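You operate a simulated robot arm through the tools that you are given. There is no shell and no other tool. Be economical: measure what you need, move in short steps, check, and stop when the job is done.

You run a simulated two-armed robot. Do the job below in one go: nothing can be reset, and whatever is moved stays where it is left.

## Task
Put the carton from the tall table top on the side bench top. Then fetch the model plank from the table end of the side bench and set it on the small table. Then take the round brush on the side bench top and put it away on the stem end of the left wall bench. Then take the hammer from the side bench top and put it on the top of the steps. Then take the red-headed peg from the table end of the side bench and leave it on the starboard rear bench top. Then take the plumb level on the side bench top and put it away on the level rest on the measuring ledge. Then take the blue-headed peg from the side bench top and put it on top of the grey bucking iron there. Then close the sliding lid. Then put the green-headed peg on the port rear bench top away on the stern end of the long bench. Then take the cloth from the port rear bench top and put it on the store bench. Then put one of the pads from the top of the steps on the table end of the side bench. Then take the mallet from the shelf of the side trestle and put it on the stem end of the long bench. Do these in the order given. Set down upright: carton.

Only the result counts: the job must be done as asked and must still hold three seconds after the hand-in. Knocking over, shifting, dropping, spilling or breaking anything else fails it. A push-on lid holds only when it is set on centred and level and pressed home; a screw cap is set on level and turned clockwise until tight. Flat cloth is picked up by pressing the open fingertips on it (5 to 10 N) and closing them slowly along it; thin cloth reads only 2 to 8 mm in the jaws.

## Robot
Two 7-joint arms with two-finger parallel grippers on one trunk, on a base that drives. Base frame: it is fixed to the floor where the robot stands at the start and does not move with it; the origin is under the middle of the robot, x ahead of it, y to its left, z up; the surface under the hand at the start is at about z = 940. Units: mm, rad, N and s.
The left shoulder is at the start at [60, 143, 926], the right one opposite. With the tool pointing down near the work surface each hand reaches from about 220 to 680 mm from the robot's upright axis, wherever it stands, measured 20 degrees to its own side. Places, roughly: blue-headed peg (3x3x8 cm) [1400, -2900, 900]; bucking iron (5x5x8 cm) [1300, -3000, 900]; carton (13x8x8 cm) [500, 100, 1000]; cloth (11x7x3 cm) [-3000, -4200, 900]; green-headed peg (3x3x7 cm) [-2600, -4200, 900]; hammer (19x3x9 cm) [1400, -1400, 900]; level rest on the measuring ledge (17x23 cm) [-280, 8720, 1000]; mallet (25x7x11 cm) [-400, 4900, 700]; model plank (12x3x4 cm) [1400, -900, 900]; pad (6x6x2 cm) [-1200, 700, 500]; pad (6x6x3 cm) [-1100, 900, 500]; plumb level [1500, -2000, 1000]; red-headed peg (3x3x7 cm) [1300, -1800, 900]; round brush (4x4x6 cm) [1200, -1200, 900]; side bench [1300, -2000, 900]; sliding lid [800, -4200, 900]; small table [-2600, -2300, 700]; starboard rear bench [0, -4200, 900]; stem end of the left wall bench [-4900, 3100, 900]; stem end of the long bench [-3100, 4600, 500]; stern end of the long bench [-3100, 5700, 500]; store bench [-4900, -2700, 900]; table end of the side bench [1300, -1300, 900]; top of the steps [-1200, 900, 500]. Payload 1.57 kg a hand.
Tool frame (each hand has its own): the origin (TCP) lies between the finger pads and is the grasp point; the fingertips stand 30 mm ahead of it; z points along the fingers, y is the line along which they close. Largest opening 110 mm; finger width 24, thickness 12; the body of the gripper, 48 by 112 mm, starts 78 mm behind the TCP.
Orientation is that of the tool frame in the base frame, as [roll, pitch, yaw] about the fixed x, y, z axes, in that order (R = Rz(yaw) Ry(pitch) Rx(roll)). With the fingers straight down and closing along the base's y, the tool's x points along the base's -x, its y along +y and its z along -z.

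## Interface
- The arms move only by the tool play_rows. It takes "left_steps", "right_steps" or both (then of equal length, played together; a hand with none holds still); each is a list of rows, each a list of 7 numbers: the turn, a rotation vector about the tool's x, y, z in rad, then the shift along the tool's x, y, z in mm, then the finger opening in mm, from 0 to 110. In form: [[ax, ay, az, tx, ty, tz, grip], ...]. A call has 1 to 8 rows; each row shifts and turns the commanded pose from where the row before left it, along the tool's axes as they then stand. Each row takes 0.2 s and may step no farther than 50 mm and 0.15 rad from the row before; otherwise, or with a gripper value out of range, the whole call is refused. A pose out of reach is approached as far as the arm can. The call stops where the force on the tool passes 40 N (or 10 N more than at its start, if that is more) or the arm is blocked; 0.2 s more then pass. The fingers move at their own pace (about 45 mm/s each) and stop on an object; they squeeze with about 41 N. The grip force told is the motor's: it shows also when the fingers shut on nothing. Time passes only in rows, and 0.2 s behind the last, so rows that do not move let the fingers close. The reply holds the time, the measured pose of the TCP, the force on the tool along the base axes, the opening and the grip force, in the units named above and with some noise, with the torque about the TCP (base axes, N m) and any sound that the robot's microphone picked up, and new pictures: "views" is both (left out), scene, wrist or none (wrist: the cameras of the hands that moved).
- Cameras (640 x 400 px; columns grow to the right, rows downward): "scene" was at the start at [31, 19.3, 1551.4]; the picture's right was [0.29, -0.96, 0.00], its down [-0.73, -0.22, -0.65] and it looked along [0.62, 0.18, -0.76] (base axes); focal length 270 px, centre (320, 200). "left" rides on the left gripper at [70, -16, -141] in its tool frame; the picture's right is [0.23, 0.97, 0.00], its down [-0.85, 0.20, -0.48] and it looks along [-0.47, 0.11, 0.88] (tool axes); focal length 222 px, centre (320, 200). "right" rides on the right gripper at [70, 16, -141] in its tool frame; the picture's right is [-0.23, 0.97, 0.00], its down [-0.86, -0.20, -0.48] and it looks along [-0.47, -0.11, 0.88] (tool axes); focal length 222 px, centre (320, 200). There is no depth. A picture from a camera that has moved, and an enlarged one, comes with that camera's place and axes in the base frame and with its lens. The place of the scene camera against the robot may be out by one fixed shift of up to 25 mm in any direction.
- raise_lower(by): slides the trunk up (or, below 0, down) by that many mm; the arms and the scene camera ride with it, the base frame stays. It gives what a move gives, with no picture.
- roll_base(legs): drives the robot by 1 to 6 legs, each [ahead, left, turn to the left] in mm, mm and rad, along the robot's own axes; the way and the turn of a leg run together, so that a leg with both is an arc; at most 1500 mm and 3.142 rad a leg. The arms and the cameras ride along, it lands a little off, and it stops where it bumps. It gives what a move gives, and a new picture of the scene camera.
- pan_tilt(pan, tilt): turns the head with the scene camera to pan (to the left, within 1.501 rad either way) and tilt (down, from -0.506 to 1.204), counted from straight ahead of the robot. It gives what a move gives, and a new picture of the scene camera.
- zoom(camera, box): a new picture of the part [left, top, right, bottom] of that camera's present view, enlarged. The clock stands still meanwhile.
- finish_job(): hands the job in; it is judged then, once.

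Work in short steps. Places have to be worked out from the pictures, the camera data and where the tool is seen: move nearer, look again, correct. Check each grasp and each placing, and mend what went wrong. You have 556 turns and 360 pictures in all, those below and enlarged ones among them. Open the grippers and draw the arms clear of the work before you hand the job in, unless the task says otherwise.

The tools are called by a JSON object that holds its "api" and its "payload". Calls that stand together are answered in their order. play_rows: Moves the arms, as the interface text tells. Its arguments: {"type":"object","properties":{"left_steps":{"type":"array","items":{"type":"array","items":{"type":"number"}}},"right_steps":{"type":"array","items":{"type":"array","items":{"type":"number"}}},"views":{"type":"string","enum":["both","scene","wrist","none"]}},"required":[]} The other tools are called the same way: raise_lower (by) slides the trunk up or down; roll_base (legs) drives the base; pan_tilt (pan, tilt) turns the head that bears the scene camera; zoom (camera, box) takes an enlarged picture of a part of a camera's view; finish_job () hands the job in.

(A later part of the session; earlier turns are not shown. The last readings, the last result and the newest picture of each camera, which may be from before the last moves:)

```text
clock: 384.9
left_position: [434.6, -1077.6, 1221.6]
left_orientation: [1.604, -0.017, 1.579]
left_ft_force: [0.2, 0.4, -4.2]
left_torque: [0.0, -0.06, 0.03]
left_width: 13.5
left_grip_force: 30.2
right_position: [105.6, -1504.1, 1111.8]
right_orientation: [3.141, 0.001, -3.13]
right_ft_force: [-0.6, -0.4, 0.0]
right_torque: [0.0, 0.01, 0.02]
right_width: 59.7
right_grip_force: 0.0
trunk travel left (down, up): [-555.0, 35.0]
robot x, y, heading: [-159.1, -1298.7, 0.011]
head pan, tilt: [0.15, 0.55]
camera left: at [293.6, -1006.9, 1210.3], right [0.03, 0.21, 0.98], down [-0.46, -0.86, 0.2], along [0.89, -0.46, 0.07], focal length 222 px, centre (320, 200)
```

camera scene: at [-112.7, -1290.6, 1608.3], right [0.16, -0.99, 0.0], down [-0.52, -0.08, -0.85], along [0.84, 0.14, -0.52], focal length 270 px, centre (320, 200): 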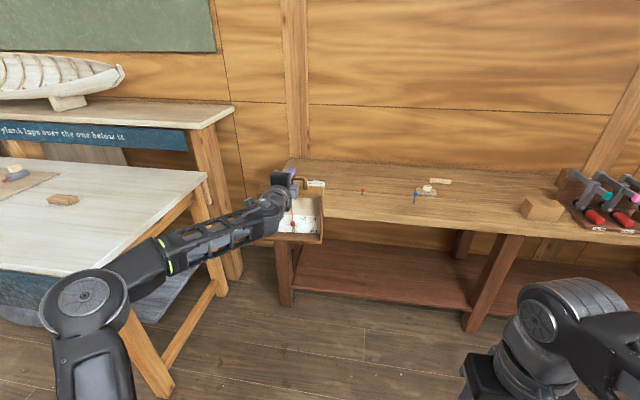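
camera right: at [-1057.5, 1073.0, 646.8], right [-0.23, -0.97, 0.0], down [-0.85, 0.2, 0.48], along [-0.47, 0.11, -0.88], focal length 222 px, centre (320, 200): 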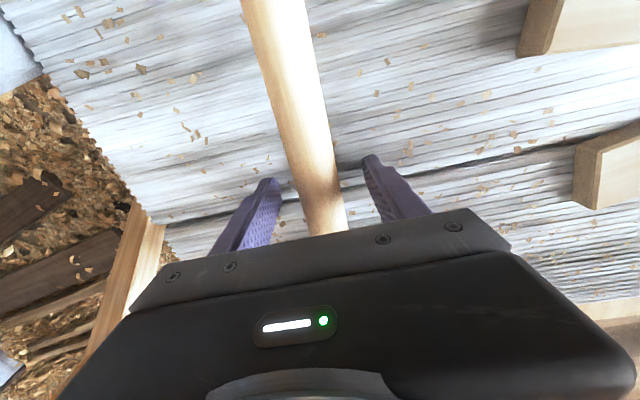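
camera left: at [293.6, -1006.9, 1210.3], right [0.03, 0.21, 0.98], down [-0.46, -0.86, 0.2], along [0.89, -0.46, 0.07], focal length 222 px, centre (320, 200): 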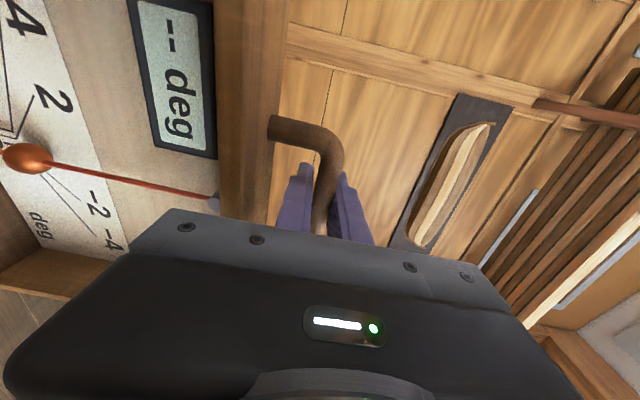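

Still held square. I turn to face north and look down the east lane.

{"api": "roll_base", "payload": {"legs": [[0, 0, 1.56]]}}

{"api": "pan_tilt", "payload": {"pan": -0.15, "tilt": 0.2}}

```text
clock: 389.0
left_position: [-375.2, -705.1, 1220.5]
left_orientation: [1.604, -0.015, 3.134]
left_ft_force: [-0.4, 0.7, -3.8]
left_torque: [0.05, -0.04, 0.01]
left_width: 13.5
left_grip_force: 29.7
right_position: [46.1, -1041.9, 1112.2]
right_orientation: [3.141, 0.003, -1.576]
right_ft_force: [0.3, -0.5, 0.8]
right_torque: [0.01, 0.0, -0.01]
right_width: 60.0
right_grip_force: 0.0
trunk travel left (down, up): [-555.0, 35.0]
robot x, y, heading: [-155.5, -1307.0, 1.567]
head pan, tilt: [0.15, 0.55]
camera scene: at [-185.2, -1246.2, 1608.3], right [0.99, 0.15, 0.0], down [0.08, -0.52, -0.85], along [-0.12, 0.84, -0.52], focal length 270 px, centre (320, 200)
```

scene: 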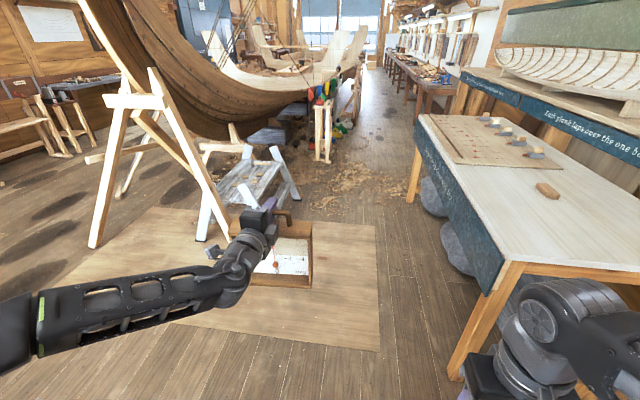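

```text
clock: 389.9
left_position: [-374.0, -705.7, 1220.4]
left_orientation: [1.603, -0.016, 3.134]
left_ft_force: [-0.4, 0.3, -3.8]
left_torque: [0.09, 0.0, 0.0]
left_width: 13.3
left_grip_force: 29.9
right_position: [46.4, -1042.8, 1113.1]
right_orientation: [3.141, 0.002, -1.578]
right_ft_force: [-0.1, 0.8, 0.4]
right_torque: [0.0, 0.0, 0.0]
right_width: 59.6
right_grip_force: 0.0
trunk travel left (down, up): [-555.0, 35.0]
robot x, y, heading: [-157.4, -1301.4, 1.567]
head pan, tilt: [-0.15, 0.201]
camera scene: at [-157.8, -1242.9, 1640.5], right [0.99, -0.15, 0.0], down [-0.03, -0.2, -0.98], along [0.15, 0.97, -0.2], focal length 270 px, centre (320, 200)
```

scene: 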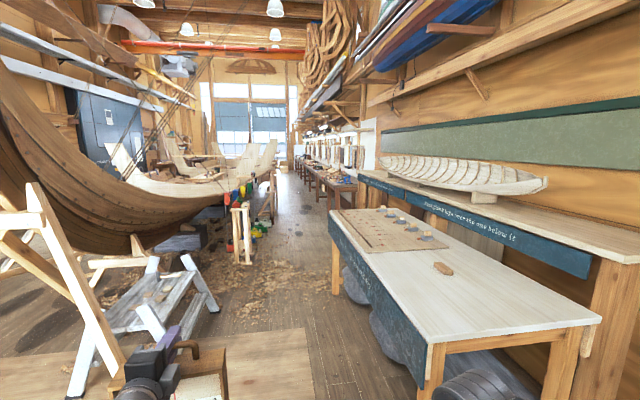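

I enlarge the lane ahead.

{"api": "zoom", "payload": {"camera": "scene", "box": [190, 120, 380, 290]}}

```text
2.35 times, centred on (285, 205) of scene
camera zoom: at [-157.8, -1242.9, 1640.5], right [0.99, -0.15, 0.0], down [-0.03, -0.2, -0.98], along [0.15, 0.97, -0.2], focal length 636 px, centre (402, 188)
```

zoom: 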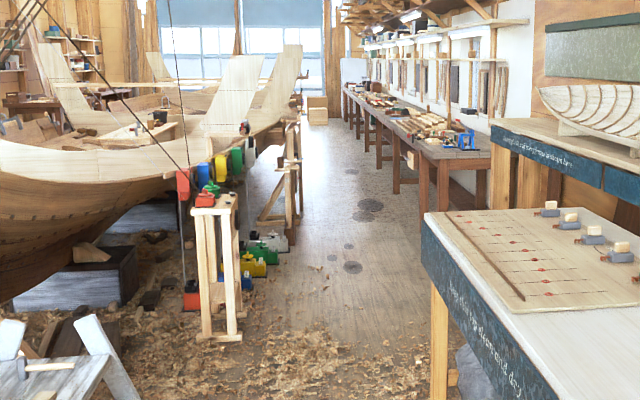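

Lane: clear between the table (x≥375, to y≈1530) and the steps/tins tower (x≤-570). I drive north in stages.

{"api": "roll_base", "payload": {"legs": [[1500, -20, 0], [1500, 0, 0], [1000, -400, 0]]}}

```text
refused: leg 1 is longer than a leg can be; nothing moved
```

{"api": "roll_base", "payload": {"legs": [[1490, -20, 0], [1490, 0, 0], [1000, -400, 0]]}}

```text
clock: 409.4
left_position: [28.5, 3291.0, 1221.2]
left_orientation: [1.603, -0.016, -3.132]
left_ft_force: [-0.3, 0.3, -3.9]
left_torque: [0.04, 0.01, 0.02]
left_width: 13.2
left_grip_force: 30.4
right_position: [453.3, 2960.9, 1113.6]
right_orientation: [-3.141, 0.001, -1.561]
right_ft_force: [-0.2, 0.1, -0.1]
right_torque: [-0.01, -0.02, 0.01]
right_width: 60.2
right_grip_force: 0.0
trunk travel left (down, up): [-555.0, 35.0]
robot x, y, heading: [255.0, 2695.4, 1.578]
head pan, tilt: [-0.15, 0.201]
camera scene: at [253.7, 2757.0, 1640.5], right [0.99, -0.14, 0.0], down [-0.03, -0.2, -0.98], along [0.14, 0.97, -0.2], focal length 270 px, centre (320, 200)
```

scene: 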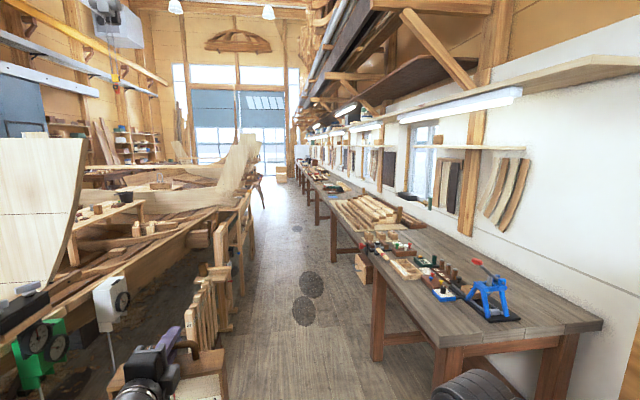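

Clear ahead. Continue north to y≈6900.

{"api": "roll_base", "payload": {"legs": [[1490, 0, -0.007], [1490, 0, 0], [1000, 0, 0]]}}

{"api": "pan_tilt", "payload": {"pan": 0, "tilt": 0.35}}

```text
clock: 426.2
left_position: [-108.3, 6680.3, 1216.1]
left_orientation: [1.613, -0.012, -3.122]
left_ft_force: [7.5, -0.6, -3.9]
left_torque: [0.06, -0.26, 0.69]
left_width: 17.1
left_grip_force: 5.0
right_position: [318.3, 6366.5, 1112.9]
right_orientation: [3.14, -0.002, -1.528]
right_ft_force: [0.0, 1.6, -0.9]
right_torque: [-0.03, 0.04, 0.0]
right_width: 60.0
right_grip_force: 0.0
trunk travel left (down, up): [-555.0, 35.0]
robot x, y, heading: [120.7, 6093.3, 1.612]
head pan, tilt: [-0.15, 0.201]
stopped in leg 3: the force on the tool passed its limit at 62 N (the readings are from after the stop); the commanded pose is now the measured one
camera scene: at [124.7, 6158.2, 1640.3], right [0.99, -0.11, 0.0], down [-0.02, -0.2, -0.98], along [0.1, 0.97, -0.2], focal length 270 px, centre (320, 200)
```

scene: 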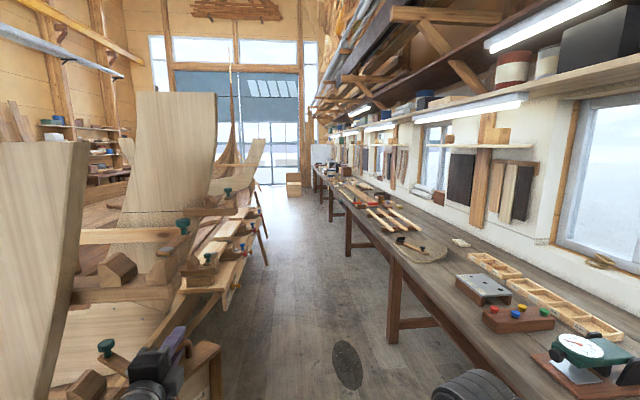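

```text
clock: 426.9
left_position: [-111.8, 6676.7, 1219.6]
left_orientation: [1.61, -0.013, -3.12]
left_ft_force: [8.2, -4.4, -2.4]
left_torque: [-0.14, -0.32, 0.9]
left_width: 14.3
left_grip_force: 3.6
right_position: [315.6, 6363.2, 1112.9]
right_orientation: [3.14, 0.004, -1.527]
right_ft_force: [0.0, 0.7, 0.3]
right_torque: [-0.02, 0.03, 0.03]
right_width: 60.1
right_grip_force: 0.1
trunk travel left (down, up): [-555.0, 35.0]
robot x, y, heading: [122.1, 6097.4, 1.619]
head pan, tilt: [0.0, 0.351]
camera scene: at [109.1, 6154.0, 1626.6], right [1.0, 0.04, 0.0], down [0.01, -0.34, -0.94], along [-0.04, 0.94, -0.34], focal length 270 px, centre (320, 200)
```

scene: 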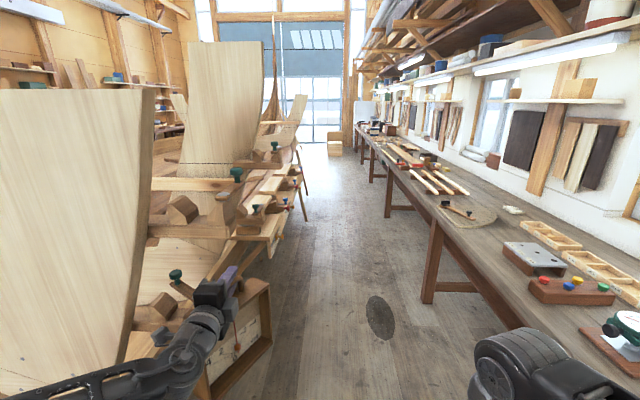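

The base drifted left and the level touched something on the boat. I look at the wrist view (no motion) before moving away.

{"api": "zoom", "payload": {"camera": "left", "box": [0, 0, 640, 400]}}

{"api": "zoom", "payload": {"camera": "scene", "box": [120, 200, 320, 400]}}

```text
1.00 times, centred on (320, 200) of left (not enlarged: the box is as wide or as high as the picture)
camera zoom: at [-175.9, 6536.0, 1209.3], right [-0.22, 0.03, 0.98], down [0.87, -0.45, 0.21], along [0.45, 0.89, 0.07], focal length 222 px, centre (320, 200)
```

zoom: 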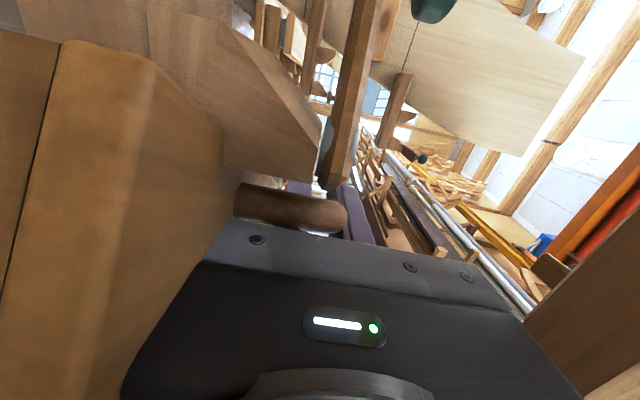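

```text
2.00 times, centred on (220, 300) of scene
camera zoom: at [109.1, 6154.0, 1626.6], right [1.0, 0.04, 0.0], down [0.01, -0.34, -0.94], along [-0.04, 0.94, -0.34], focal length 540 px, centre (520, 0)
```

zoom: 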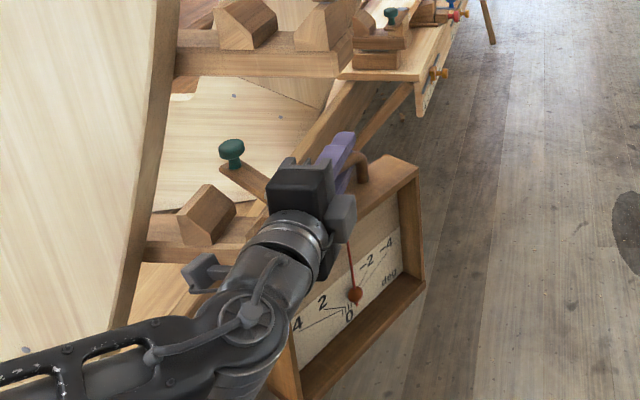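

The level got turned in the grip and the grip relaxed. I re-close at once without moving, then ease away to the right.

{"api": "play_rows", "payload": {"left_steps": [[0, 0, 0, 0, 0, 0, 5], [0, 0, 0, 0, 0, 0, 5], [0, 0, 0, 0, 0, 0, 5]], "views": "none"}}

{"api": "play_rows", "payload": {"left_steps": [[0, 0, 0, -10, 0, -10, 5], [0, 0, 0, -15, 0, -15, 5], [0, 0, 0, -20, 0, -10, 5]], "views": "both"}}

```text
clock: 427.7
left_position: [-111.0, 6677.0, 1220.3]
left_orientation: [1.606, -0.012, -3.119]
left_ft_force: [8.3, -8.0, -1.1]
left_torque: [-0.47, -0.34, 1.01]
left_width: 13.8
left_grip_force: 30.0
right_position: [317.2, 6364.0, 1114.3]
right_orientation: [-3.141, 0.003, -1.526]
right_ft_force: [0.2, 0.1, -0.8]
right_torque: [0.02, 0.01, 0.0]
right_width: 59.9
right_grip_force: 0.1
trunk travel left (down, up): [-555.0, 35.0]
robot x, y, heading: [123.5, 6094.9, 1.615]
head pan, tilt: [0.0, 0.351]
```

```text
clock: 428.5
left_position: [-66.4, 6643.3, 1219.9]
left_orientation: [1.611, -0.012, -3.118]
left_ft_force: [0.8, -0.1, 0.4]
left_torque: [0.11, 0.01, -0.01]
left_width: 13.6
left_grip_force: 30.7
right_position: [315.6, 6364.1, 1113.3]
right_orientation: [-3.14, 0.002, -1.527]
right_ft_force: [-0.1, -0.7, 0.5]
right_torque: [-0.01, 0.03, 0.0]
right_width: 60.0
right_grip_force: 0.0
trunk travel left (down, up): [-555.0, 35.0]
robot x, y, heading: [122.9, 6093.4, 1.61]
head pan, tilt: [0.0, 0.351]
camera scene: at [108.0, 6155.2, 1626.5], right [1.0, 0.04, 0.0], down [0.02, -0.34, -0.94], along [-0.04, 0.94, -0.34], focal length 270 px, centre (320, 200)
camera left: at [-132.3, 6502.5, 1210.7], right [-0.22, 0.03, 0.98], down [0.87, -0.45, 0.21], along [0.45, 0.89, 0.07], focal length 222 px, centre (320, 200)
```

scene: 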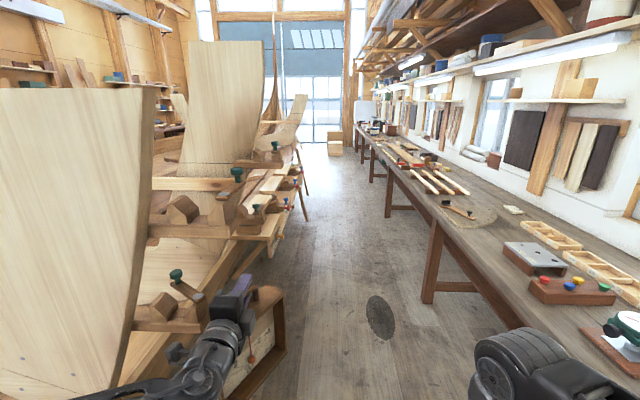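
left: 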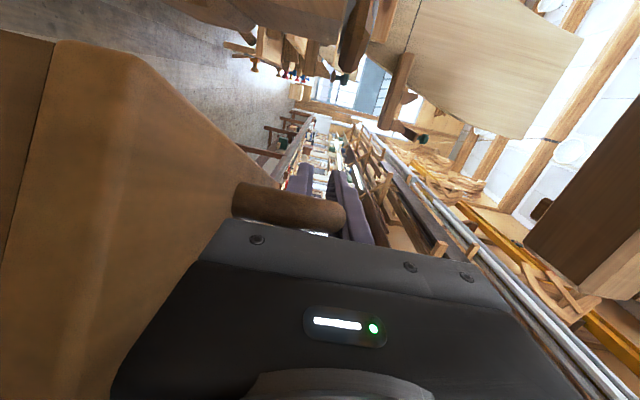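

I check how the level sits now.

{"api": "zoom", "payload": {"camera": "scene", "box": [140, 240, 340, 400]}}

{"api": "play_rows", "payload": {"left_steps": [[0, 0, 0, 0, 0, 0, 5], [0, 0, 0, 0, 0, 0, 5]], "views": "none"}}

```text
2.50 times, centred on (240, 320) of scene
camera zoom: at [108.0, 6155.2, 1626.5], right [1.0, 0.04, 0.0], down [0.02, -0.34, -0.94], along [-0.04, 0.94, -0.34], focal length 675 px, centre (520, -100)
```

zoom: 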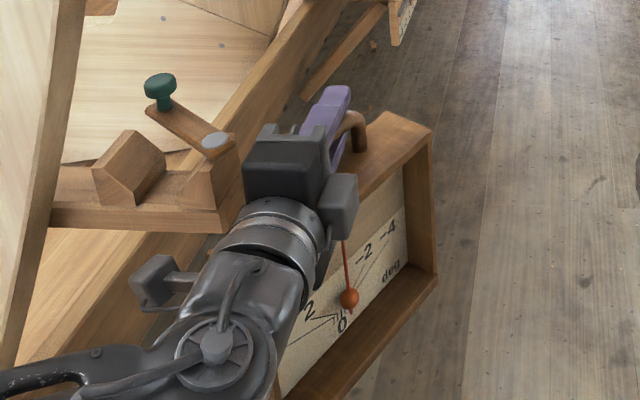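

```text
clock: 429.1
left_position: [-67.7, 6643.4, 1220.5]
left_orientation: [1.61, -0.012, -3.119]
left_ft_force: [-0.2, 0.4, 0.9]
left_torque: [0.15, 0.01, 0.01]
left_width: 13.7
left_grip_force: 30.6
right_position: [315.4, 6365.2, 1113.9]
right_orientation: [3.141, 0.003, -1.527]
right_ft_force: [-1.6, -0.4, 0.6]
right_torque: [0.01, 0.01, 0.01]
right_width: 59.9
right_grip_force: 0.0
trunk travel left (down, up): [-555.0, 35.0]
robot x, y, heading: [123.5, 6090.1, 1.614]
head pan, tilt: [0.0, 0.351]
```

It is still gripped but swivelled about 40°. I move the base to the right, clear of the boat, straighten, and look north toward the measuring ledge.

{"api": "roll_base", "payload": {"legs": [[0, -200, 0], [0, 0, -0.043]]}}

{"api": "pan_tilt", "payload": {"pan": 0.25, "tilt": 0.2}}

{"api": "zoom", "payload": {"camera": "scene", "box": [220, 100, 480, 260]}}

```text
clock: 431.1
left_position: [159.7, 6660.7, 1219.9]
left_orientation: [1.609, -0.012, 3.122]
left_ft_force: [0.2, 0.0, 0.4]
left_torque: [0.13, -0.03, 0.02]
left_width: 13.8
left_grip_force: 29.8
right_position: [528.8, 6363.8, 1112.7]
right_orientation: [-3.141, 0.005, -1.567]
right_ft_force: [0.2, 0.3, 0.1]
right_torque: [0.01, -0.01, 0.02]
right_width: 60.0
right_grip_force: 0.1
trunk travel left (down, up): [-555.0, 35.0]
robot x, y, heading: [328.4, 6104.5, 1.576]
head pan, tilt: [0.0, 0.351]
camera scene: at [313.6, 6164.2, 1626.5], right [1.0, 0.0, 0.0], down [0.0, -0.34, -0.94], along [0.0, 0.94, -0.34], focal length 270 px, centre (320, 200)
```

scene: 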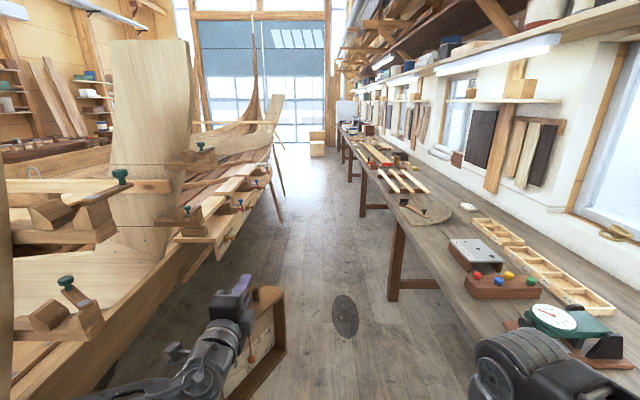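

```text
clock: 431.8
left_position: [157.9, 6660.0, 1220.1]
left_orientation: [1.611, -0.011, 3.121]
left_ft_force: [0.4, 0.4, 0.9]
left_torque: [0.13, 0.01, -0.01]
left_width: 13.8
left_grip_force: 30.0
right_position: [530.6, 6363.9, 1113.0]
right_orientation: [3.141, 0.003, -1.568]
right_ft_force: [0.7, -0.1, 0.4]
right_torque: [-0.03, 0.02, 0.01]
right_width: 60.0
right_grip_force: 0.0
trunk travel left (down, up): [-555.0, 35.0]
robot x, y, heading: [323.9, 6104.6, 1.57]
head pan, tilt: [0.25, 0.201]
camera scene: at [290.1, 6161.3, 1640.5], right [0.97, 0.25, 0.0], down [0.05, -0.19, -0.98], along [-0.24, 0.95, -0.2], focal length 270 px, centre (320, 200)
```

scene: 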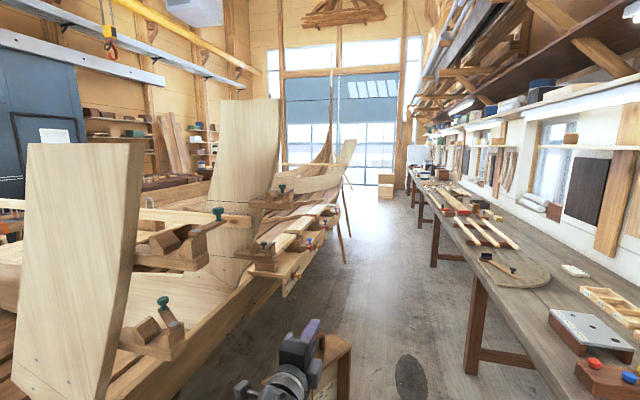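

```text
2.46 times, centred on (350, 180) of scene
camera zoom: at [290.1, 6161.3, 1640.5], right [0.97, 0.25, 0.0], down [0.05, -0.19, -0.98], along [-0.24, 0.95, -0.2], focal length 665 px, centre (246, 249)
```

zoom: 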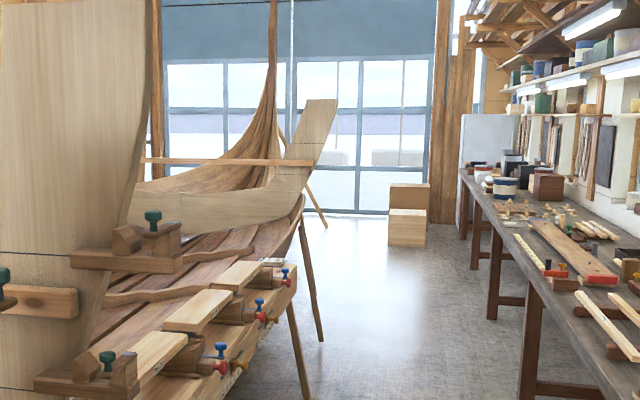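

The rest must be on the ledge along the boat's gunwale. I drive up to y≈8550 well clear (x≈600), then turn left to face the boat.

{"api": "roll_base", "payload": {"legs": [[1200, -140, 0], [1200, -140, 0]]}}

{"api": "pan_tilt", "payload": {"pan": 1.3, "tilt": 0.4}}

```text
clock: 443.7
left_position: [450.1, 9065.4, 1220.7]
left_orientation: [1.608, -0.005, 3.114]
left_ft_force: [-1.6, -0.9, -1.5]
left_torque: [0.0, 0.03, -0.11]
left_width: 13.5
left_grip_force: 30.6
right_position: [820.1, 8769.1, 1117.0]
right_orientation: [-3.135, 0.007, -1.577]
right_ft_force: [-2.3, 0.4, 0.8]
right_torque: [0.01, -0.12, 0.0]
right_width: 60.1
right_grip_force: 0.1
trunk travel left (down, up): [-555.0, 35.0]
robot x, y, heading: [622.9, 8517.6, 1.567]
head pan, tilt: [0.25, 0.201]
stopped in leg 2: the robot was blocked; the commanded pose is now the measured one
camera scene: at [575.8, 8565.5, 1641.2], right [0.97, 0.24, 0.01], down [0.06, -0.19, -0.98], along [-0.24, 0.95, -0.2], focal length 270 px, centre (320, 200)
```

scene: 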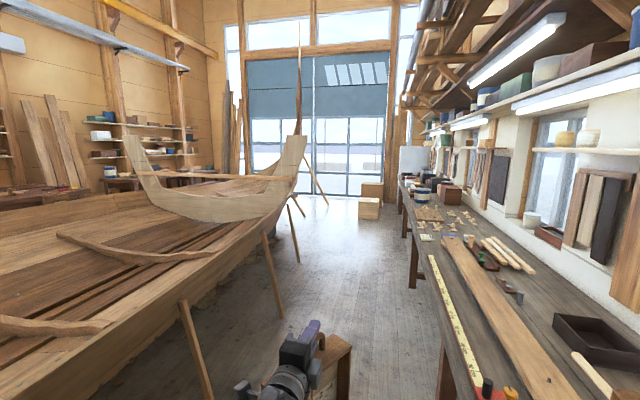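

```text
clock: 445.0
left_position: [450.2, 9067.2, 1219.9]
left_orientation: [1.607, -0.003, 3.113]
left_ft_force: [0.3, 0.4, -3.8]
left_torque: [0.16, 0.0, -0.02]
left_width: 13.7
left_grip_force: 30.1
right_position: [820.7, 8769.4, 1116.0]
right_orientation: [-3.131, 0.005, -1.577]
right_ft_force: [-0.1, 0.0, -0.9]
right_torque: [0.01, 0.01, -0.04]
right_width: 60.3
right_grip_force: 0.2
trunk travel left (down, up): [-555.0, 35.0]
robot x, y, heading: [623.0, 8516.1, 1.571]
head pan, tilt: [1.3, 0.4]
camera scene: at [507.6, 8500.9, 1621.0], right [0.27, 0.96, 0.0], down [0.38, -0.1, -0.92], along [-0.88, 0.25, -0.4], focal length 270 px, centre (320, 200)
```

scene: 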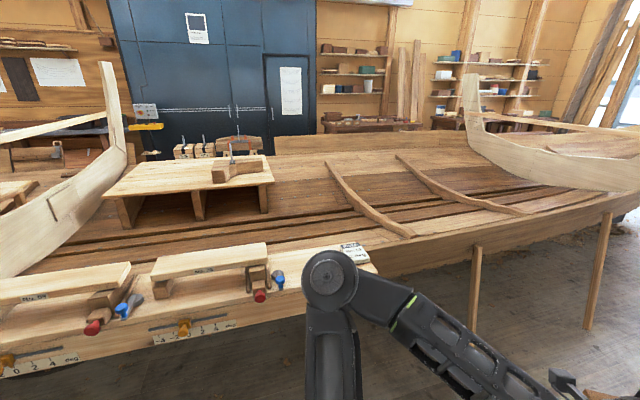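

The base was blocked on leg 2; I check the right side toward the east bench.

{"api": "pan_tilt", "payload": {"pan": -1.2, "tilt": 0.75}}

```text
clock: 447.3
left_position: [450.9, 9066.6, 1219.5]
left_orientation: [1.607, -0.002, 3.114]
left_ft_force: [-0.7, -0.6, -3.2]
left_torque: [0.12, -0.01, -0.02]
left_width: 13.8
left_grip_force: 30.1
right_position: [819.5, 8769.4, 1116.4]
right_orientation: [-3.13, 0.005, -1.58]
right_ft_force: [0.3, -0.2, -0.2]
right_torque: [0.0, 0.0, -0.02]
right_width: 60.0
right_grip_force: 0.1
trunk travel left (down, up): [-555.0, 35.0]
robot x, y, heading: [624.8, 8515.0, 1.561]
head pan, tilt: [-1.201, 0.75]
camera scene: at [674.4, 8505.3, 1591.5], right [0.36, -0.93, 0.0], down [-0.63, -0.24, -0.74], along [0.69, 0.26, -0.67], focal length 270 px, centre (320, 200)
```

scene: 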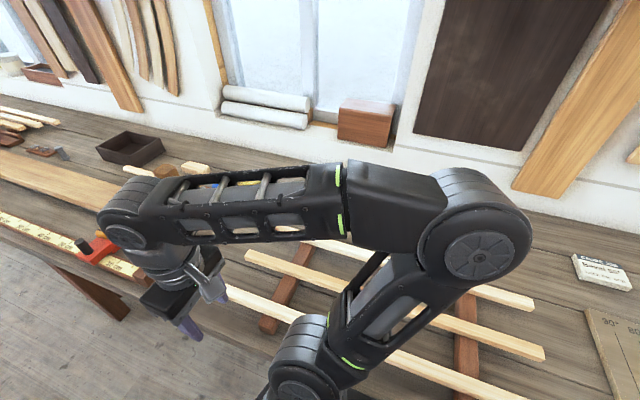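

The base or upper arm met the bench edge; nothing looks displaced. I move left away from it, draw the left hand in, then look at the ledge.

{"api": "roll_base", "payload": {"legs": [[0, 170, 0]]}}

{"api": "play_rows", "payload": {"left_steps": [[0, 0, 0, 0, 0, -40, 5], [0, 0, 0, 0, 0, -40, 5], [0, 0, 0, 0, 0, -40, 5], [0, 0, 0, 0, 0, 0, 5]], "views": "none"}}

{"api": "pan_tilt", "payload": {"pan": 1.4, "tilt": 0.7}}

```text
clock: 448.8
left_position: [287.4, 9069.0, 1220.5]
left_orientation: [1.611, -0.011, 3.118]
left_ft_force: [-0.2, 0.0, -3.4]
left_torque: [0.12, -0.02, -0.03]
left_width: 13.7
left_grip_force: 30.0
right_position: [656.9, 8772.1, 1113.7]
right_orientation: [-3.139, 0.004, -1.574]
right_ft_force: [0.0, -0.2, 1.1]
right_torque: [-0.02, -0.02, 0.02]
right_width: 60.2
right_grip_force: 0.1
trunk travel left (down, up): [-555.0, 35.0]
robot x, y, heading: [457.8, 8508.5, 1.57]
head pan, tilt: [-1.201, 0.75]
camera scene: at [516.7, 8510.0, 1591.0], right [0.36, -0.93, 0.0], down [-0.64, -0.25, -0.73], along [0.68, 0.26, -0.68], focal length 270 px, centre (320, 200)
```

scene: 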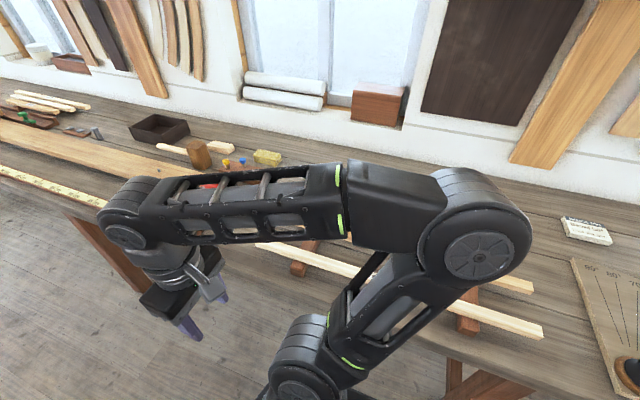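

```text
clock: 449.8
left_position: [295.8, 9001.7, 1269.6]
left_orientation: [1.612, -0.012, 3.116]
left_ft_force: [0.4, 0.2, -3.5]
left_torque: [0.13, 0.02, 0.0]
left_width: 13.9
left_grip_force: 30.2
left hand out of reach, approached as far as the arm can: row 1, 2, 3
right_position: [659.3, 8773.3, 1113.8]
right_orientation: [-3.141, 0.002, -1.574]
right_ft_force: [0.6, 0.5, 0.0]
right_torque: [0.0, -0.02, -0.02]
right_width: 60.1
right_grip_force: 0.0
trunk travel left (down, up): [-555.0, 35.0]
robot x, y, heading: [454.4, 8512.5, 1.568]
head pan, tilt: [-1.201, 0.75]
```

```text
clock: 452.1
left_position: [295.7, 9001.9, 1268.4]
left_orientation: [1.612, -0.01, 3.118]
left_ft_force: [-0.5, 0.3, -3.3]
left_torque: [0.14, 0.05, -0.02]
left_width: 13.7
left_grip_force: 29.8
right_position: [658.6, 8773.9, 1113.2]
right_orientation: [-3.141, 0.003, -1.574]
right_ft_force: [0.7, 0.6, 0.3]
right_torque: [-0.02, -0.01, 0.0]
right_width: 59.9
right_grip_force: 0.1
trunk travel left (down, up): [-555.0, 35.0]
robot x, y, heading: [458.1, 8514.0, 1.57]
head pan, tilt: [1.4, 0.7]
camera scene: at [357.4, 8494.9, 1595.1], right [0.17, 0.98, 0.0], down [0.63, -0.11, -0.76], along [-0.75, 0.13, -0.64], focal length 270 px, centre (320, 200)
```

scene: 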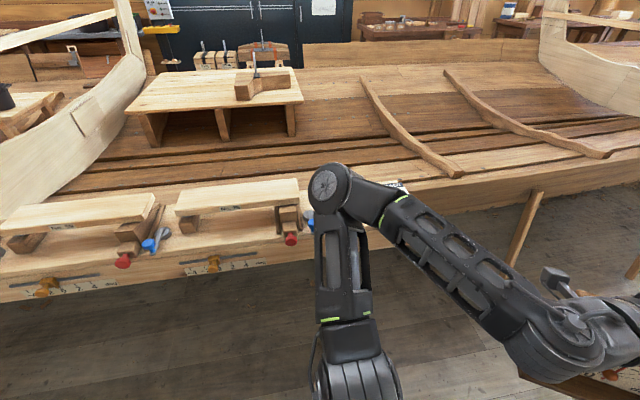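

I move a bit right and then turn to face the boat for a straight view.

{"api": "roll_base", "payload": {"legs": [[0, -80, 0], [0, 0, 1.57]]}}

{"api": "pan_tilt", "payload": {"pan": -0.15, "tilt": 0.6}}

```text
clock: 457.1
left_position: [53.5, 8336.2, 1268.3]
left_orientation: [1.612, -0.012, -1.558]
left_ft_force: [0.2, 0.0, -3.9]
left_torque: [-0.04, 0.11, -0.01]
left_width: 13.7
left_grip_force: 30.1
right_position: [268.8, 8707.4, 1113.7]
right_orientation: [-3.14, 0.004, 0.034]
right_ft_force: [0.7, -0.3, -0.8]
right_torque: [-0.02, -0.01, 0.05]
right_width: 60.0
right_grip_force: 0.1
trunk travel left (down, up): [-555.0, 35.0]
robot x, y, heading: [536.7, 8513.4, -3.107]
head pan, tilt: [1.4, 0.7]
camera scene: at [540.4, 8426.4, 1595.1], right [-0.99, 0.14, 0.0], down [0.09, 0.64, -0.76], along [-0.1, -0.76, -0.64], focal length 270 px, centre (320, 200)
```

scene: 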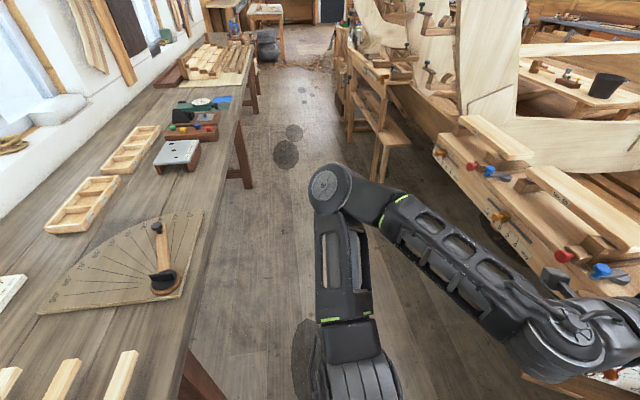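

```text
clock: 458.7
left_position: [52.1, 8335.2, 1268.6]
left_orientation: [1.611, -0.013, -1.559]
left_ft_force: [0.6, -0.4, -3.3]
left_torque: [-0.02, 0.11, 0.01]
left_width: 14.0
left_grip_force: 30.5
right_position: [267.5, 8707.1, 1112.6]
right_orientation: [3.141, 0.004, 0.034]
right_ft_force: [0.3, 0.3, 0.2]
right_torque: [0.0, -0.02, 0.01]
right_width: 59.9
right_grip_force: 0.1
trunk travel left (down, up): [-555.0, 35.0]
robot x, y, heading: [531.9, 8512.2, -3.113]
head pan, tilt: [-0.15, 0.6]
camera scene: at [464.2, 8520.7, 1603.8], right [0.12, 0.99, 0.0], down [0.56, -0.07, -0.82], along [-0.82, 0.1, -0.57], focal length 270 px, centre (320, 200)
```

scene: 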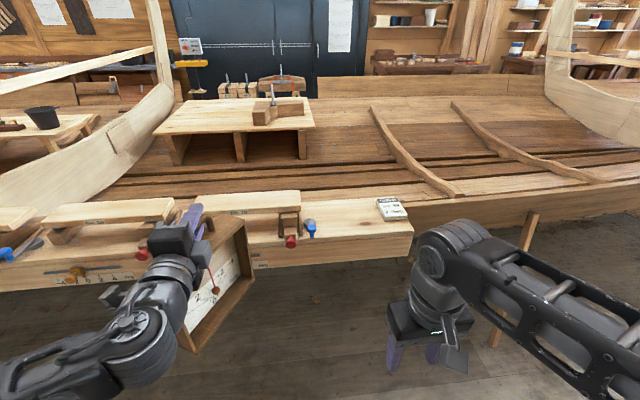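

The flat end of the ledge near [-280,8720], between the clamp and the card, is the rest. I enlarge it.

{"api": "zoom", "payload": {"camera": "scene", "box": [170, 170, 430, 350]}}

```text
2.22 times, centred on (300, 260) of scene
camera zoom: at [464.2, 8520.7, 1603.8], right [0.12, 0.99, 0.0], down [0.56, -0.07, -0.82], along [-0.82, 0.1, -0.57], focal length 600 px, centre (364, 67)
```

zoom: 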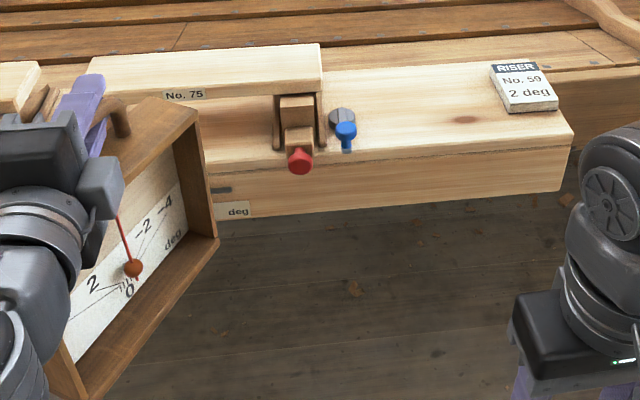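

The free rest spans y 8598..8838, x -380..-190. The level must lie along y; I measure its swivel in the hand with the wrist camera.

{"api": "zoom", "payload": {"camera": "left", "box": [0, 0, 480, 300]}}

```text
1.33 times, centred on (240, 150) of left
camera zoom: at [197.1, 8270.7, 1258.8], right [-0.04, -0.22, 0.98], down [0.46, 0.86, 0.21], along [-0.89, 0.46, 0.07], focal length 296 px, centre (427, 267)
```

zoom: 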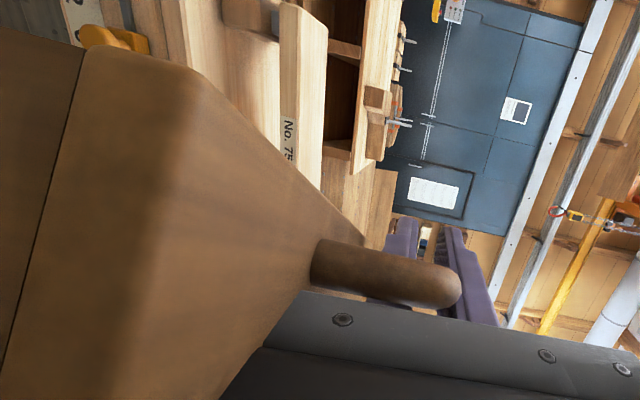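

The level is swivelled about 58° in the hand (left end toward me). I turn the hand about the vertical to the right so that the level comes parallel to the ledge.

{"api": "play_rows", "payload": {"left_steps": [[0, -0.14, 0, 0, 0, 0, 5], [0, -0.14, 0, 0, 0, 0, 5], [0, -0.14, 0, 0, 0, 0, 5], [0, -0.14, 0, 0, 0, 0, 5], [0, 0, 0, 0, 0, 0, 5]], "views": "scene"}}

```text
clock: 459.9
left_position: [51.7, 8336.6, 1268.3]
left_orientation: [1.612, 0.014, -2.118]
left_ft_force: [-0.3, -0.3, -2.9]
left_torque: [0.04, 0.13, -0.01]
left_width: 13.8
left_grip_force: 29.6
right_position: [267.6, 8706.9, 1114.0]
right_orientation: [-3.141, 0.004, 0.034]
right_ft_force: [-0.2, -0.7, 0.4]
right_torque: [-0.02, -0.02, 0.03]
right_width: 59.8
right_grip_force: 0.0
trunk travel left (down, up): [-555.0, 35.0]
robot x, y, heading: [533.6, 8511.1, -3.108]
head pan, tilt: [-0.15, 0.6]
camera scene: at [464.2, 8520.9, 1603.8], right [0.12, 0.99, 0.0], down [0.56, -0.07, -0.82], along [-0.82, 0.1, -0.57], focal length 270 px, centre (320, 200)
```

scene: 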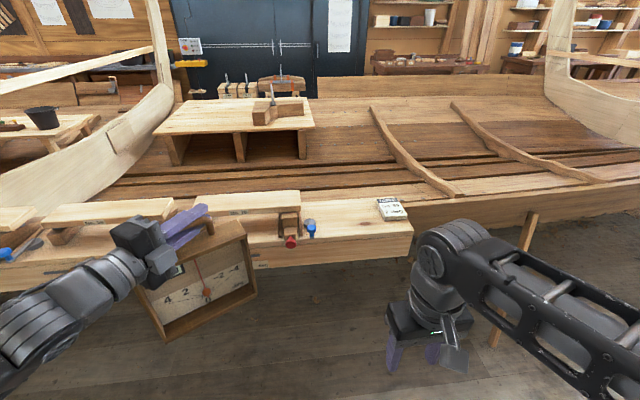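

Works: about 31° remain. I continue the turn.

{"api": "play_rows", "payload": {"left_steps": [[0, -0.14, 0, 0, 0, 0, 5], [0, -0.14, 0, 0, 0, 0, 5], [0, -0.14, 0, 0, 0, 0, 5], [0, -0.11, 0, 0, 0, 0, 5], [0, 0, 0, 0, 0, 0, 5]], "views": "scene"}}

{"api": "zoom", "payload": {"camera": "scene", "box": [100, 170, 420, 370]}}

```text
clock: 461.1
left_position: [52.7, 8335.9, 1268.5]
left_orientation: [1.599, 0.029, -2.649]
left_ft_force: [-0.5, -0.5, -3.0]
left_torque: [0.1, 0.1, 0.03]
left_width: 13.6
left_grip_force: 30.3
right_position: [267.3, 8706.3, 1113.7]
right_orientation: [-3.141, 0.004, 0.033]
right_ft_force: [-0.6, -0.2, 0.3]
right_torque: [0.03, 0.01, 0.0]
right_width: 59.8
right_grip_force: 0.0
trunk travel left (down, up): [-555.0, 35.0]
robot x, y, heading: [535.6, 8513.1, -3.103]
head pan, tilt: [-0.15, 0.6]
camera scene: at [464.4, 8520.8, 1603.8], right [0.12, 0.99, 0.0], down [0.56, -0.07, -0.83], along [-0.82, 0.1, -0.56], focal length 270 px, centre (320, 200)
```

scene: 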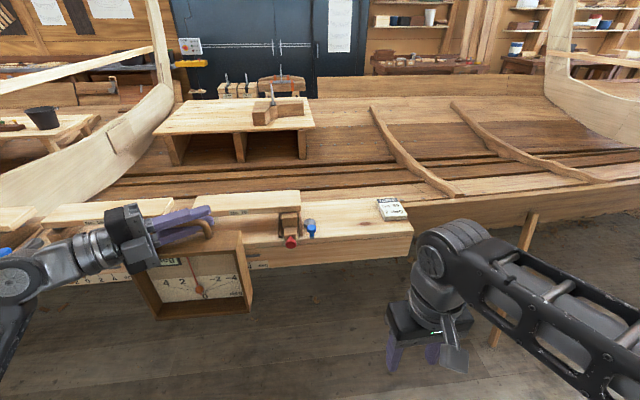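

```text
2.00 times, centred on (260, 270) of scene
camera zoom: at [464.4, 8520.8, 1603.8], right [0.12, 0.99, 0.0], down [0.56, -0.07, -0.83], along [-0.82, 0.1, -0.56], focal length 540 px, centre (440, 60)
```

zoom: 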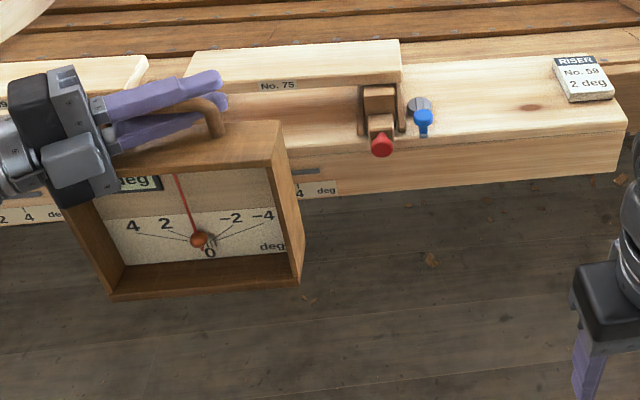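

The level is now parallel to the ledge within a few degrees; its centre is about [39,8300]. I fine-turn, then strafe right 427 to line up with y=8718.

{"api": "play_rows", "payload": {"left_steps": [[0, 0.05, 0, 0, 0, 0, 5], [0, 0, 0, 0, 0, 0, 5]], "views": "none"}}

{"api": "roll_base", "payload": {"legs": [[0, -420, 0]]}}

{"api": "zoom", "payload": {"camera": "scene", "box": [80, 150, 400, 350]}}

```text
clock: 461.7
left_position: [52.0, 8336.8, 1267.9]
left_orientation: [1.6, 0.03, -2.595]
left_ft_force: [0.5, 0.2, -4.4]
left_torque: [0.08, 0.1, 0.0]
left_width: 13.8
left_grip_force: 30.2
right_position: [267.2, 8706.2, 1113.1]
right_orientation: [3.14, 0.004, 0.033]
right_ft_force: [-0.2, -0.5, -0.8]
right_torque: [-0.02, -0.03, 0.03]
right_width: 59.9
right_grip_force: 0.0
trunk travel left (down, up): [-555.0, 35.0]
robot x, y, heading: [535.3, 8511.5, -3.108]
head pan, tilt: [-0.15, 0.6]
```

```text
clock: 464.2
left_position: [37.1, 8748.8, 1268.0]
left_orientation: [1.601, 0.029, -2.595]
left_ft_force: [0.6, 0.0, -2.8]
left_torque: [0.11, 0.05, -0.02]
left_width: 13.7
left_grip_force: 30.0
right_position: [251.4, 9119.2, 1114.2]
right_orientation: [3.14, 0.003, 0.038]
right_ft_force: [-0.2, 0.7, -0.1]
right_torque: [-0.02, 0.0, 0.02]
right_width: 59.9
right_grip_force: 0.0
trunk travel left (down, up): [-555.0, 35.0]
robot x, y, heading: [521.5, 8923.2, -3.103]
head pan, tilt: [-0.15, 0.6]
camera scene: at [449.0, 8934.8, 1603.8], right [0.11, 0.99, 0.0], down [0.56, -0.06, -0.82], along [-0.82, 0.09, -0.57], focal length 270 px, centre (320, 200)
```

scene: 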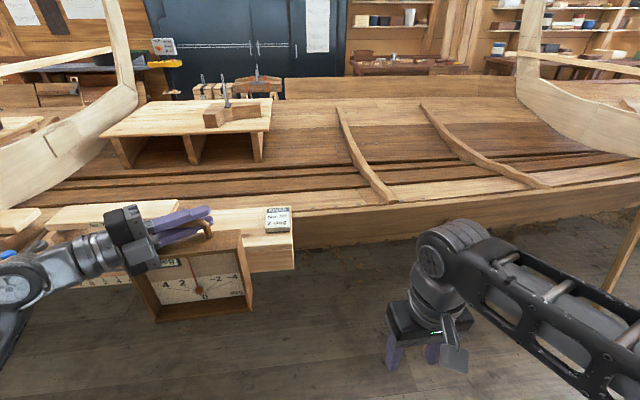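

```text
2.00 times, centred on (240, 250) of scene
camera zoom: at [449.0, 8934.8, 1603.8], right [0.11, 0.99, 0.0], down [0.56, -0.06, -0.82], along [-0.82, 0.09, -0.57], focal length 540 px, centre (480, 100)
```

zoom: 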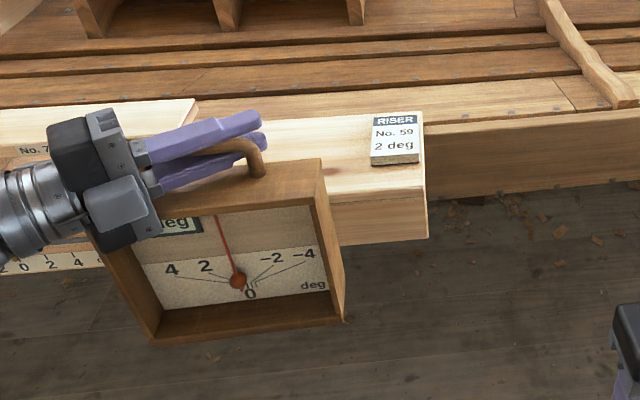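

Aligned: level centre ≈[28,8717], parallel to the ledge (top z≈1014, level bottom ≈1040). I drive ahead 240 with drift compensation and check.

{"api": "roll_base", "payload": {"legs": [[240, -9, 0]]}}

{"api": "zoom", "payload": {"camera": "scene", "box": [60, 200, 380, 400]}}

```text
clock: 466.0
left_position: [-199.6, 8750.5, 1266.4]
left_orientation: [1.602, 0.031, -2.597]
left_ft_force: [-0.6, -0.9, -3.5]
left_torque: [0.08, 0.09, -0.02]
left_width: 13.9
left_grip_force: 30.0
right_position: [15.3, 9120.8, 1111.4]
right_orientation: [3.14, 0.001, 0.035]
right_ft_force: [-0.4, 0.1, 1.0]
right_torque: [0.02, -0.02, -0.01]
right_width: 60.0
right_grip_force: 0.1
trunk travel left (down, up): [-555.0, 35.0]
robot x, y, heading: [286.4, 8927.2, -3.109]
head pan, tilt: [-0.15, 0.6]
camera scene: at [211.4, 8934.4, 1603.7], right [0.11, 0.99, 0.0], down [0.56, -0.06, -0.82], along [-0.82, 0.09, -0.57], focal length 270 px, centre (320, 200)
```

scene: 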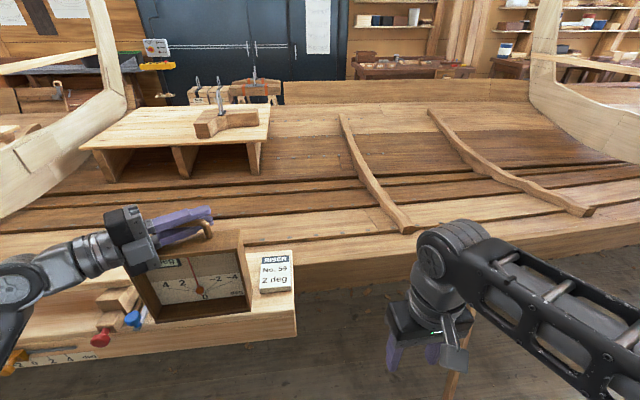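

```text
2.00 times, centred on (220, 300) of scene
camera zoom: at [211.4, 8934.4, 1603.7], right [0.11, 0.99, 0.0], down [0.56, -0.06, -0.82], along [-0.82, 0.09, -0.57], focal length 540 px, centre (520, 0)
```

zoom: 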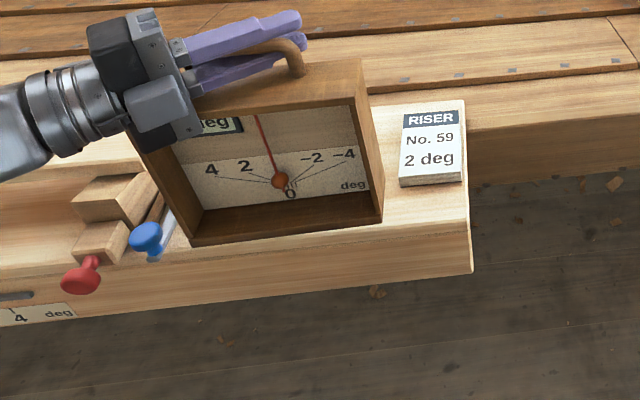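

Looks right: level y 8613..8819 between knob (8588) and card (8829). I advance 75 mm and lower in small steps.

{"api": "play_rows", "payload": {"left_steps": [[0, 0, 0, 32, 0, 19.5, 5], [0, 0, 0, 32, 0, 19.5, 5], [0, 0, 0, 0, -12, 0, 5], [0, 0, 0, 0, 0, 0, 5]], "views": "scene"}}

{"api": "zoom", "payload": {"camera": "scene", "box": [60, 200, 380, 400]}}

```text
clock: 467.0
left_position: [-274.1, 8749.7, 1252.2]
left_orientation: [1.602, 0.027, -2.597]
left_ft_force: [0.5, -0.1, -3.1]
left_torque: [0.07, 0.07, -0.02]
left_width: 13.8
left_grip_force: 30.8
right_position: [16.1, 9120.3, 1113.8]
right_orientation: [3.141, 0.005, 0.035]
right_ft_force: [0.6, -0.4, 0.5]
right_torque: [0.0, -0.02, -0.01]
right_width: 60.2
right_grip_force: 0.1
trunk travel left (down, up): [-555.0, 35.0]
robot x, y, heading: [281.6, 8923.1, -3.107]
head pan, tilt: [-0.15, 0.6]
camera scene: at [212.7, 8934.6, 1603.8], right [0.12, 0.99, 0.0], down [0.56, -0.07, -0.82], along [-0.82, 0.09, -0.57], focal length 270 px, centre (320, 200)
```

scene: 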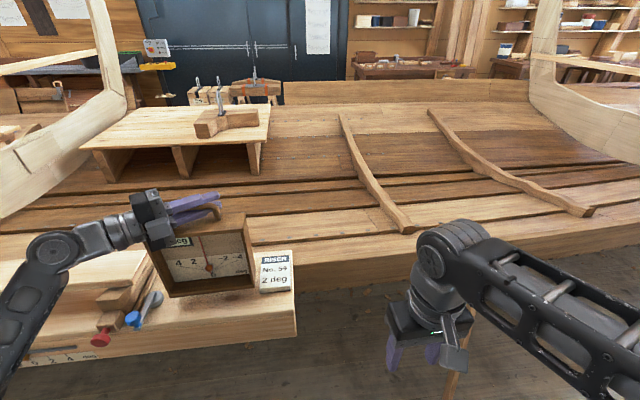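

```text
2.00 times, centred on (220, 300) of scene
camera zoom: at [212.7, 8934.6, 1603.8], right [0.12, 0.99, 0.0], down [0.56, -0.07, -0.82], along [-0.82, 0.09, -0.57], focal length 540 px, centre (520, 0)
```

zoom: 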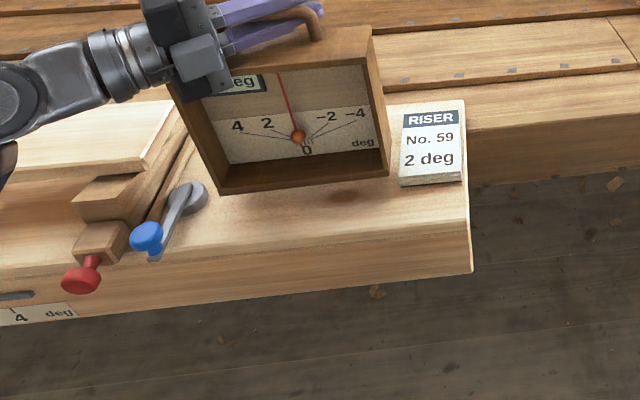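

Gaps about 16–19 mm on each side. Lower to contact.

{"api": "play_rows", "payload": {"left_steps": [[0, 0, 0, 0, -4, 0, 5], [0, 0, 0, 0, -3, 0, 5]], "views": "none"}}

{"api": "play_rows", "payload": {"left_steps": [[0, 0, 0, 0, -3, 0, 5], [0, 0, 0, 0, -2, 0, 5]], "views": "none"}}

```text
clock: 467.6
left_position: [-273.0, 8750.0, 1246.7]
left_orientation: [1.602, 0.03, -2.598]
left_ft_force: [-0.4, 0.2, -3.7]
left_torque: [0.08, 0.07, -0.03]
left_width: 13.7
left_grip_force: 30.0
right_position: [16.0, 9120.1, 1113.8]
right_orientation: [3.141, 0.003, 0.035]
right_ft_force: [-0.3, -0.3, -0.2]
right_torque: [0.0, -0.01, -0.03]
right_width: 60.1
right_grip_force: 0.1
trunk travel left (down, up): [-555.0, 35.0]
robot x, y, heading: [282.9, 8926.8, -3.108]
head pan, tilt: [-0.15, 0.6]
```

```text
clock: 468.2
left_position: [-272.4, 8748.0, 1242.0]
left_orientation: [1.6, 0.032, -2.596]
left_ft_force: [-1.0, 0.1, -3.5]
left_torque: [0.1, 0.05, 0.03]
left_width: 13.9
left_grip_force: 30.1
right_position: [16.1, 9120.3, 1113.9]
right_orientation: [3.142, 0.003, 0.034]
right_ft_force: [-0.5, -0.2, 0.7]
right_torque: [0.0, -0.03, 0.03]
right_width: 59.9
right_grip_force: 0.0
trunk travel left (down, up): [-555.0, 35.0]
robot x, y, heading: [287.2, 8926.7, -3.104]
head pan, tilt: [-0.15, 0.6]
```

{"api": "play_rows", "payload": {"left_steps": [[0, 0, 0, 0, -3, 0, 5], [0, 0, 0, 0, -2, 0, 5]], "views": "none"}}

{"api": "play_rows", "payload": {"left_steps": [[0, 0, 0, 0, -3, 0, 5], [0, 0, 0, 0, -2, 0, 5]], "views": "none"}}

```text
clock: 468.8
left_position: [-272.6, 8749.0, 1235.3]
left_orientation: [1.602, 0.03, -2.596]
left_ft_force: [-0.3, 0.5, -3.5]
left_torque: [0.08, 0.12, -0.01]
left_width: 13.6
left_grip_force: 29.7
right_position: [16.7, 9121.5, 1112.8]
right_orientation: [-3.14, 0.002, 0.034]
right_ft_force: [0.8, 0.4, 0.5]
right_torque: [-0.01, -0.01, 0.0]
right_width: 60.0
right_grip_force: 0.1
trunk travel left (down, up): [-555.0, 35.0]
robot x, y, heading: [286.4, 8923.9, -3.106]
head pan, tilt: [-0.15, 0.6]
```

```text
clock: 469.4
left_position: [-272.1, 8749.6, 1231.5]
left_orientation: [1.601, 0.032, -2.596]
left_ft_force: [0.1, 0.1, -3.8]
left_torque: [0.13, 0.07, 0.02]
left_width: 13.8
left_grip_force: 30.5
right_position: [15.8, 9120.4, 1112.9]
right_orientation: [3.14, 0.003, 0.035]
right_ft_force: [-0.3, 0.3, 0.3]
right_torque: [-0.01, -0.03, 0.0]
right_width: 60.0
right_grip_force: 0.1
trunk travel left (down, up): [-555.0, 35.0]
robot x, y, heading: [283.9, 8928.1, -3.102]
head pan, tilt: [-0.15, 0.6]
```

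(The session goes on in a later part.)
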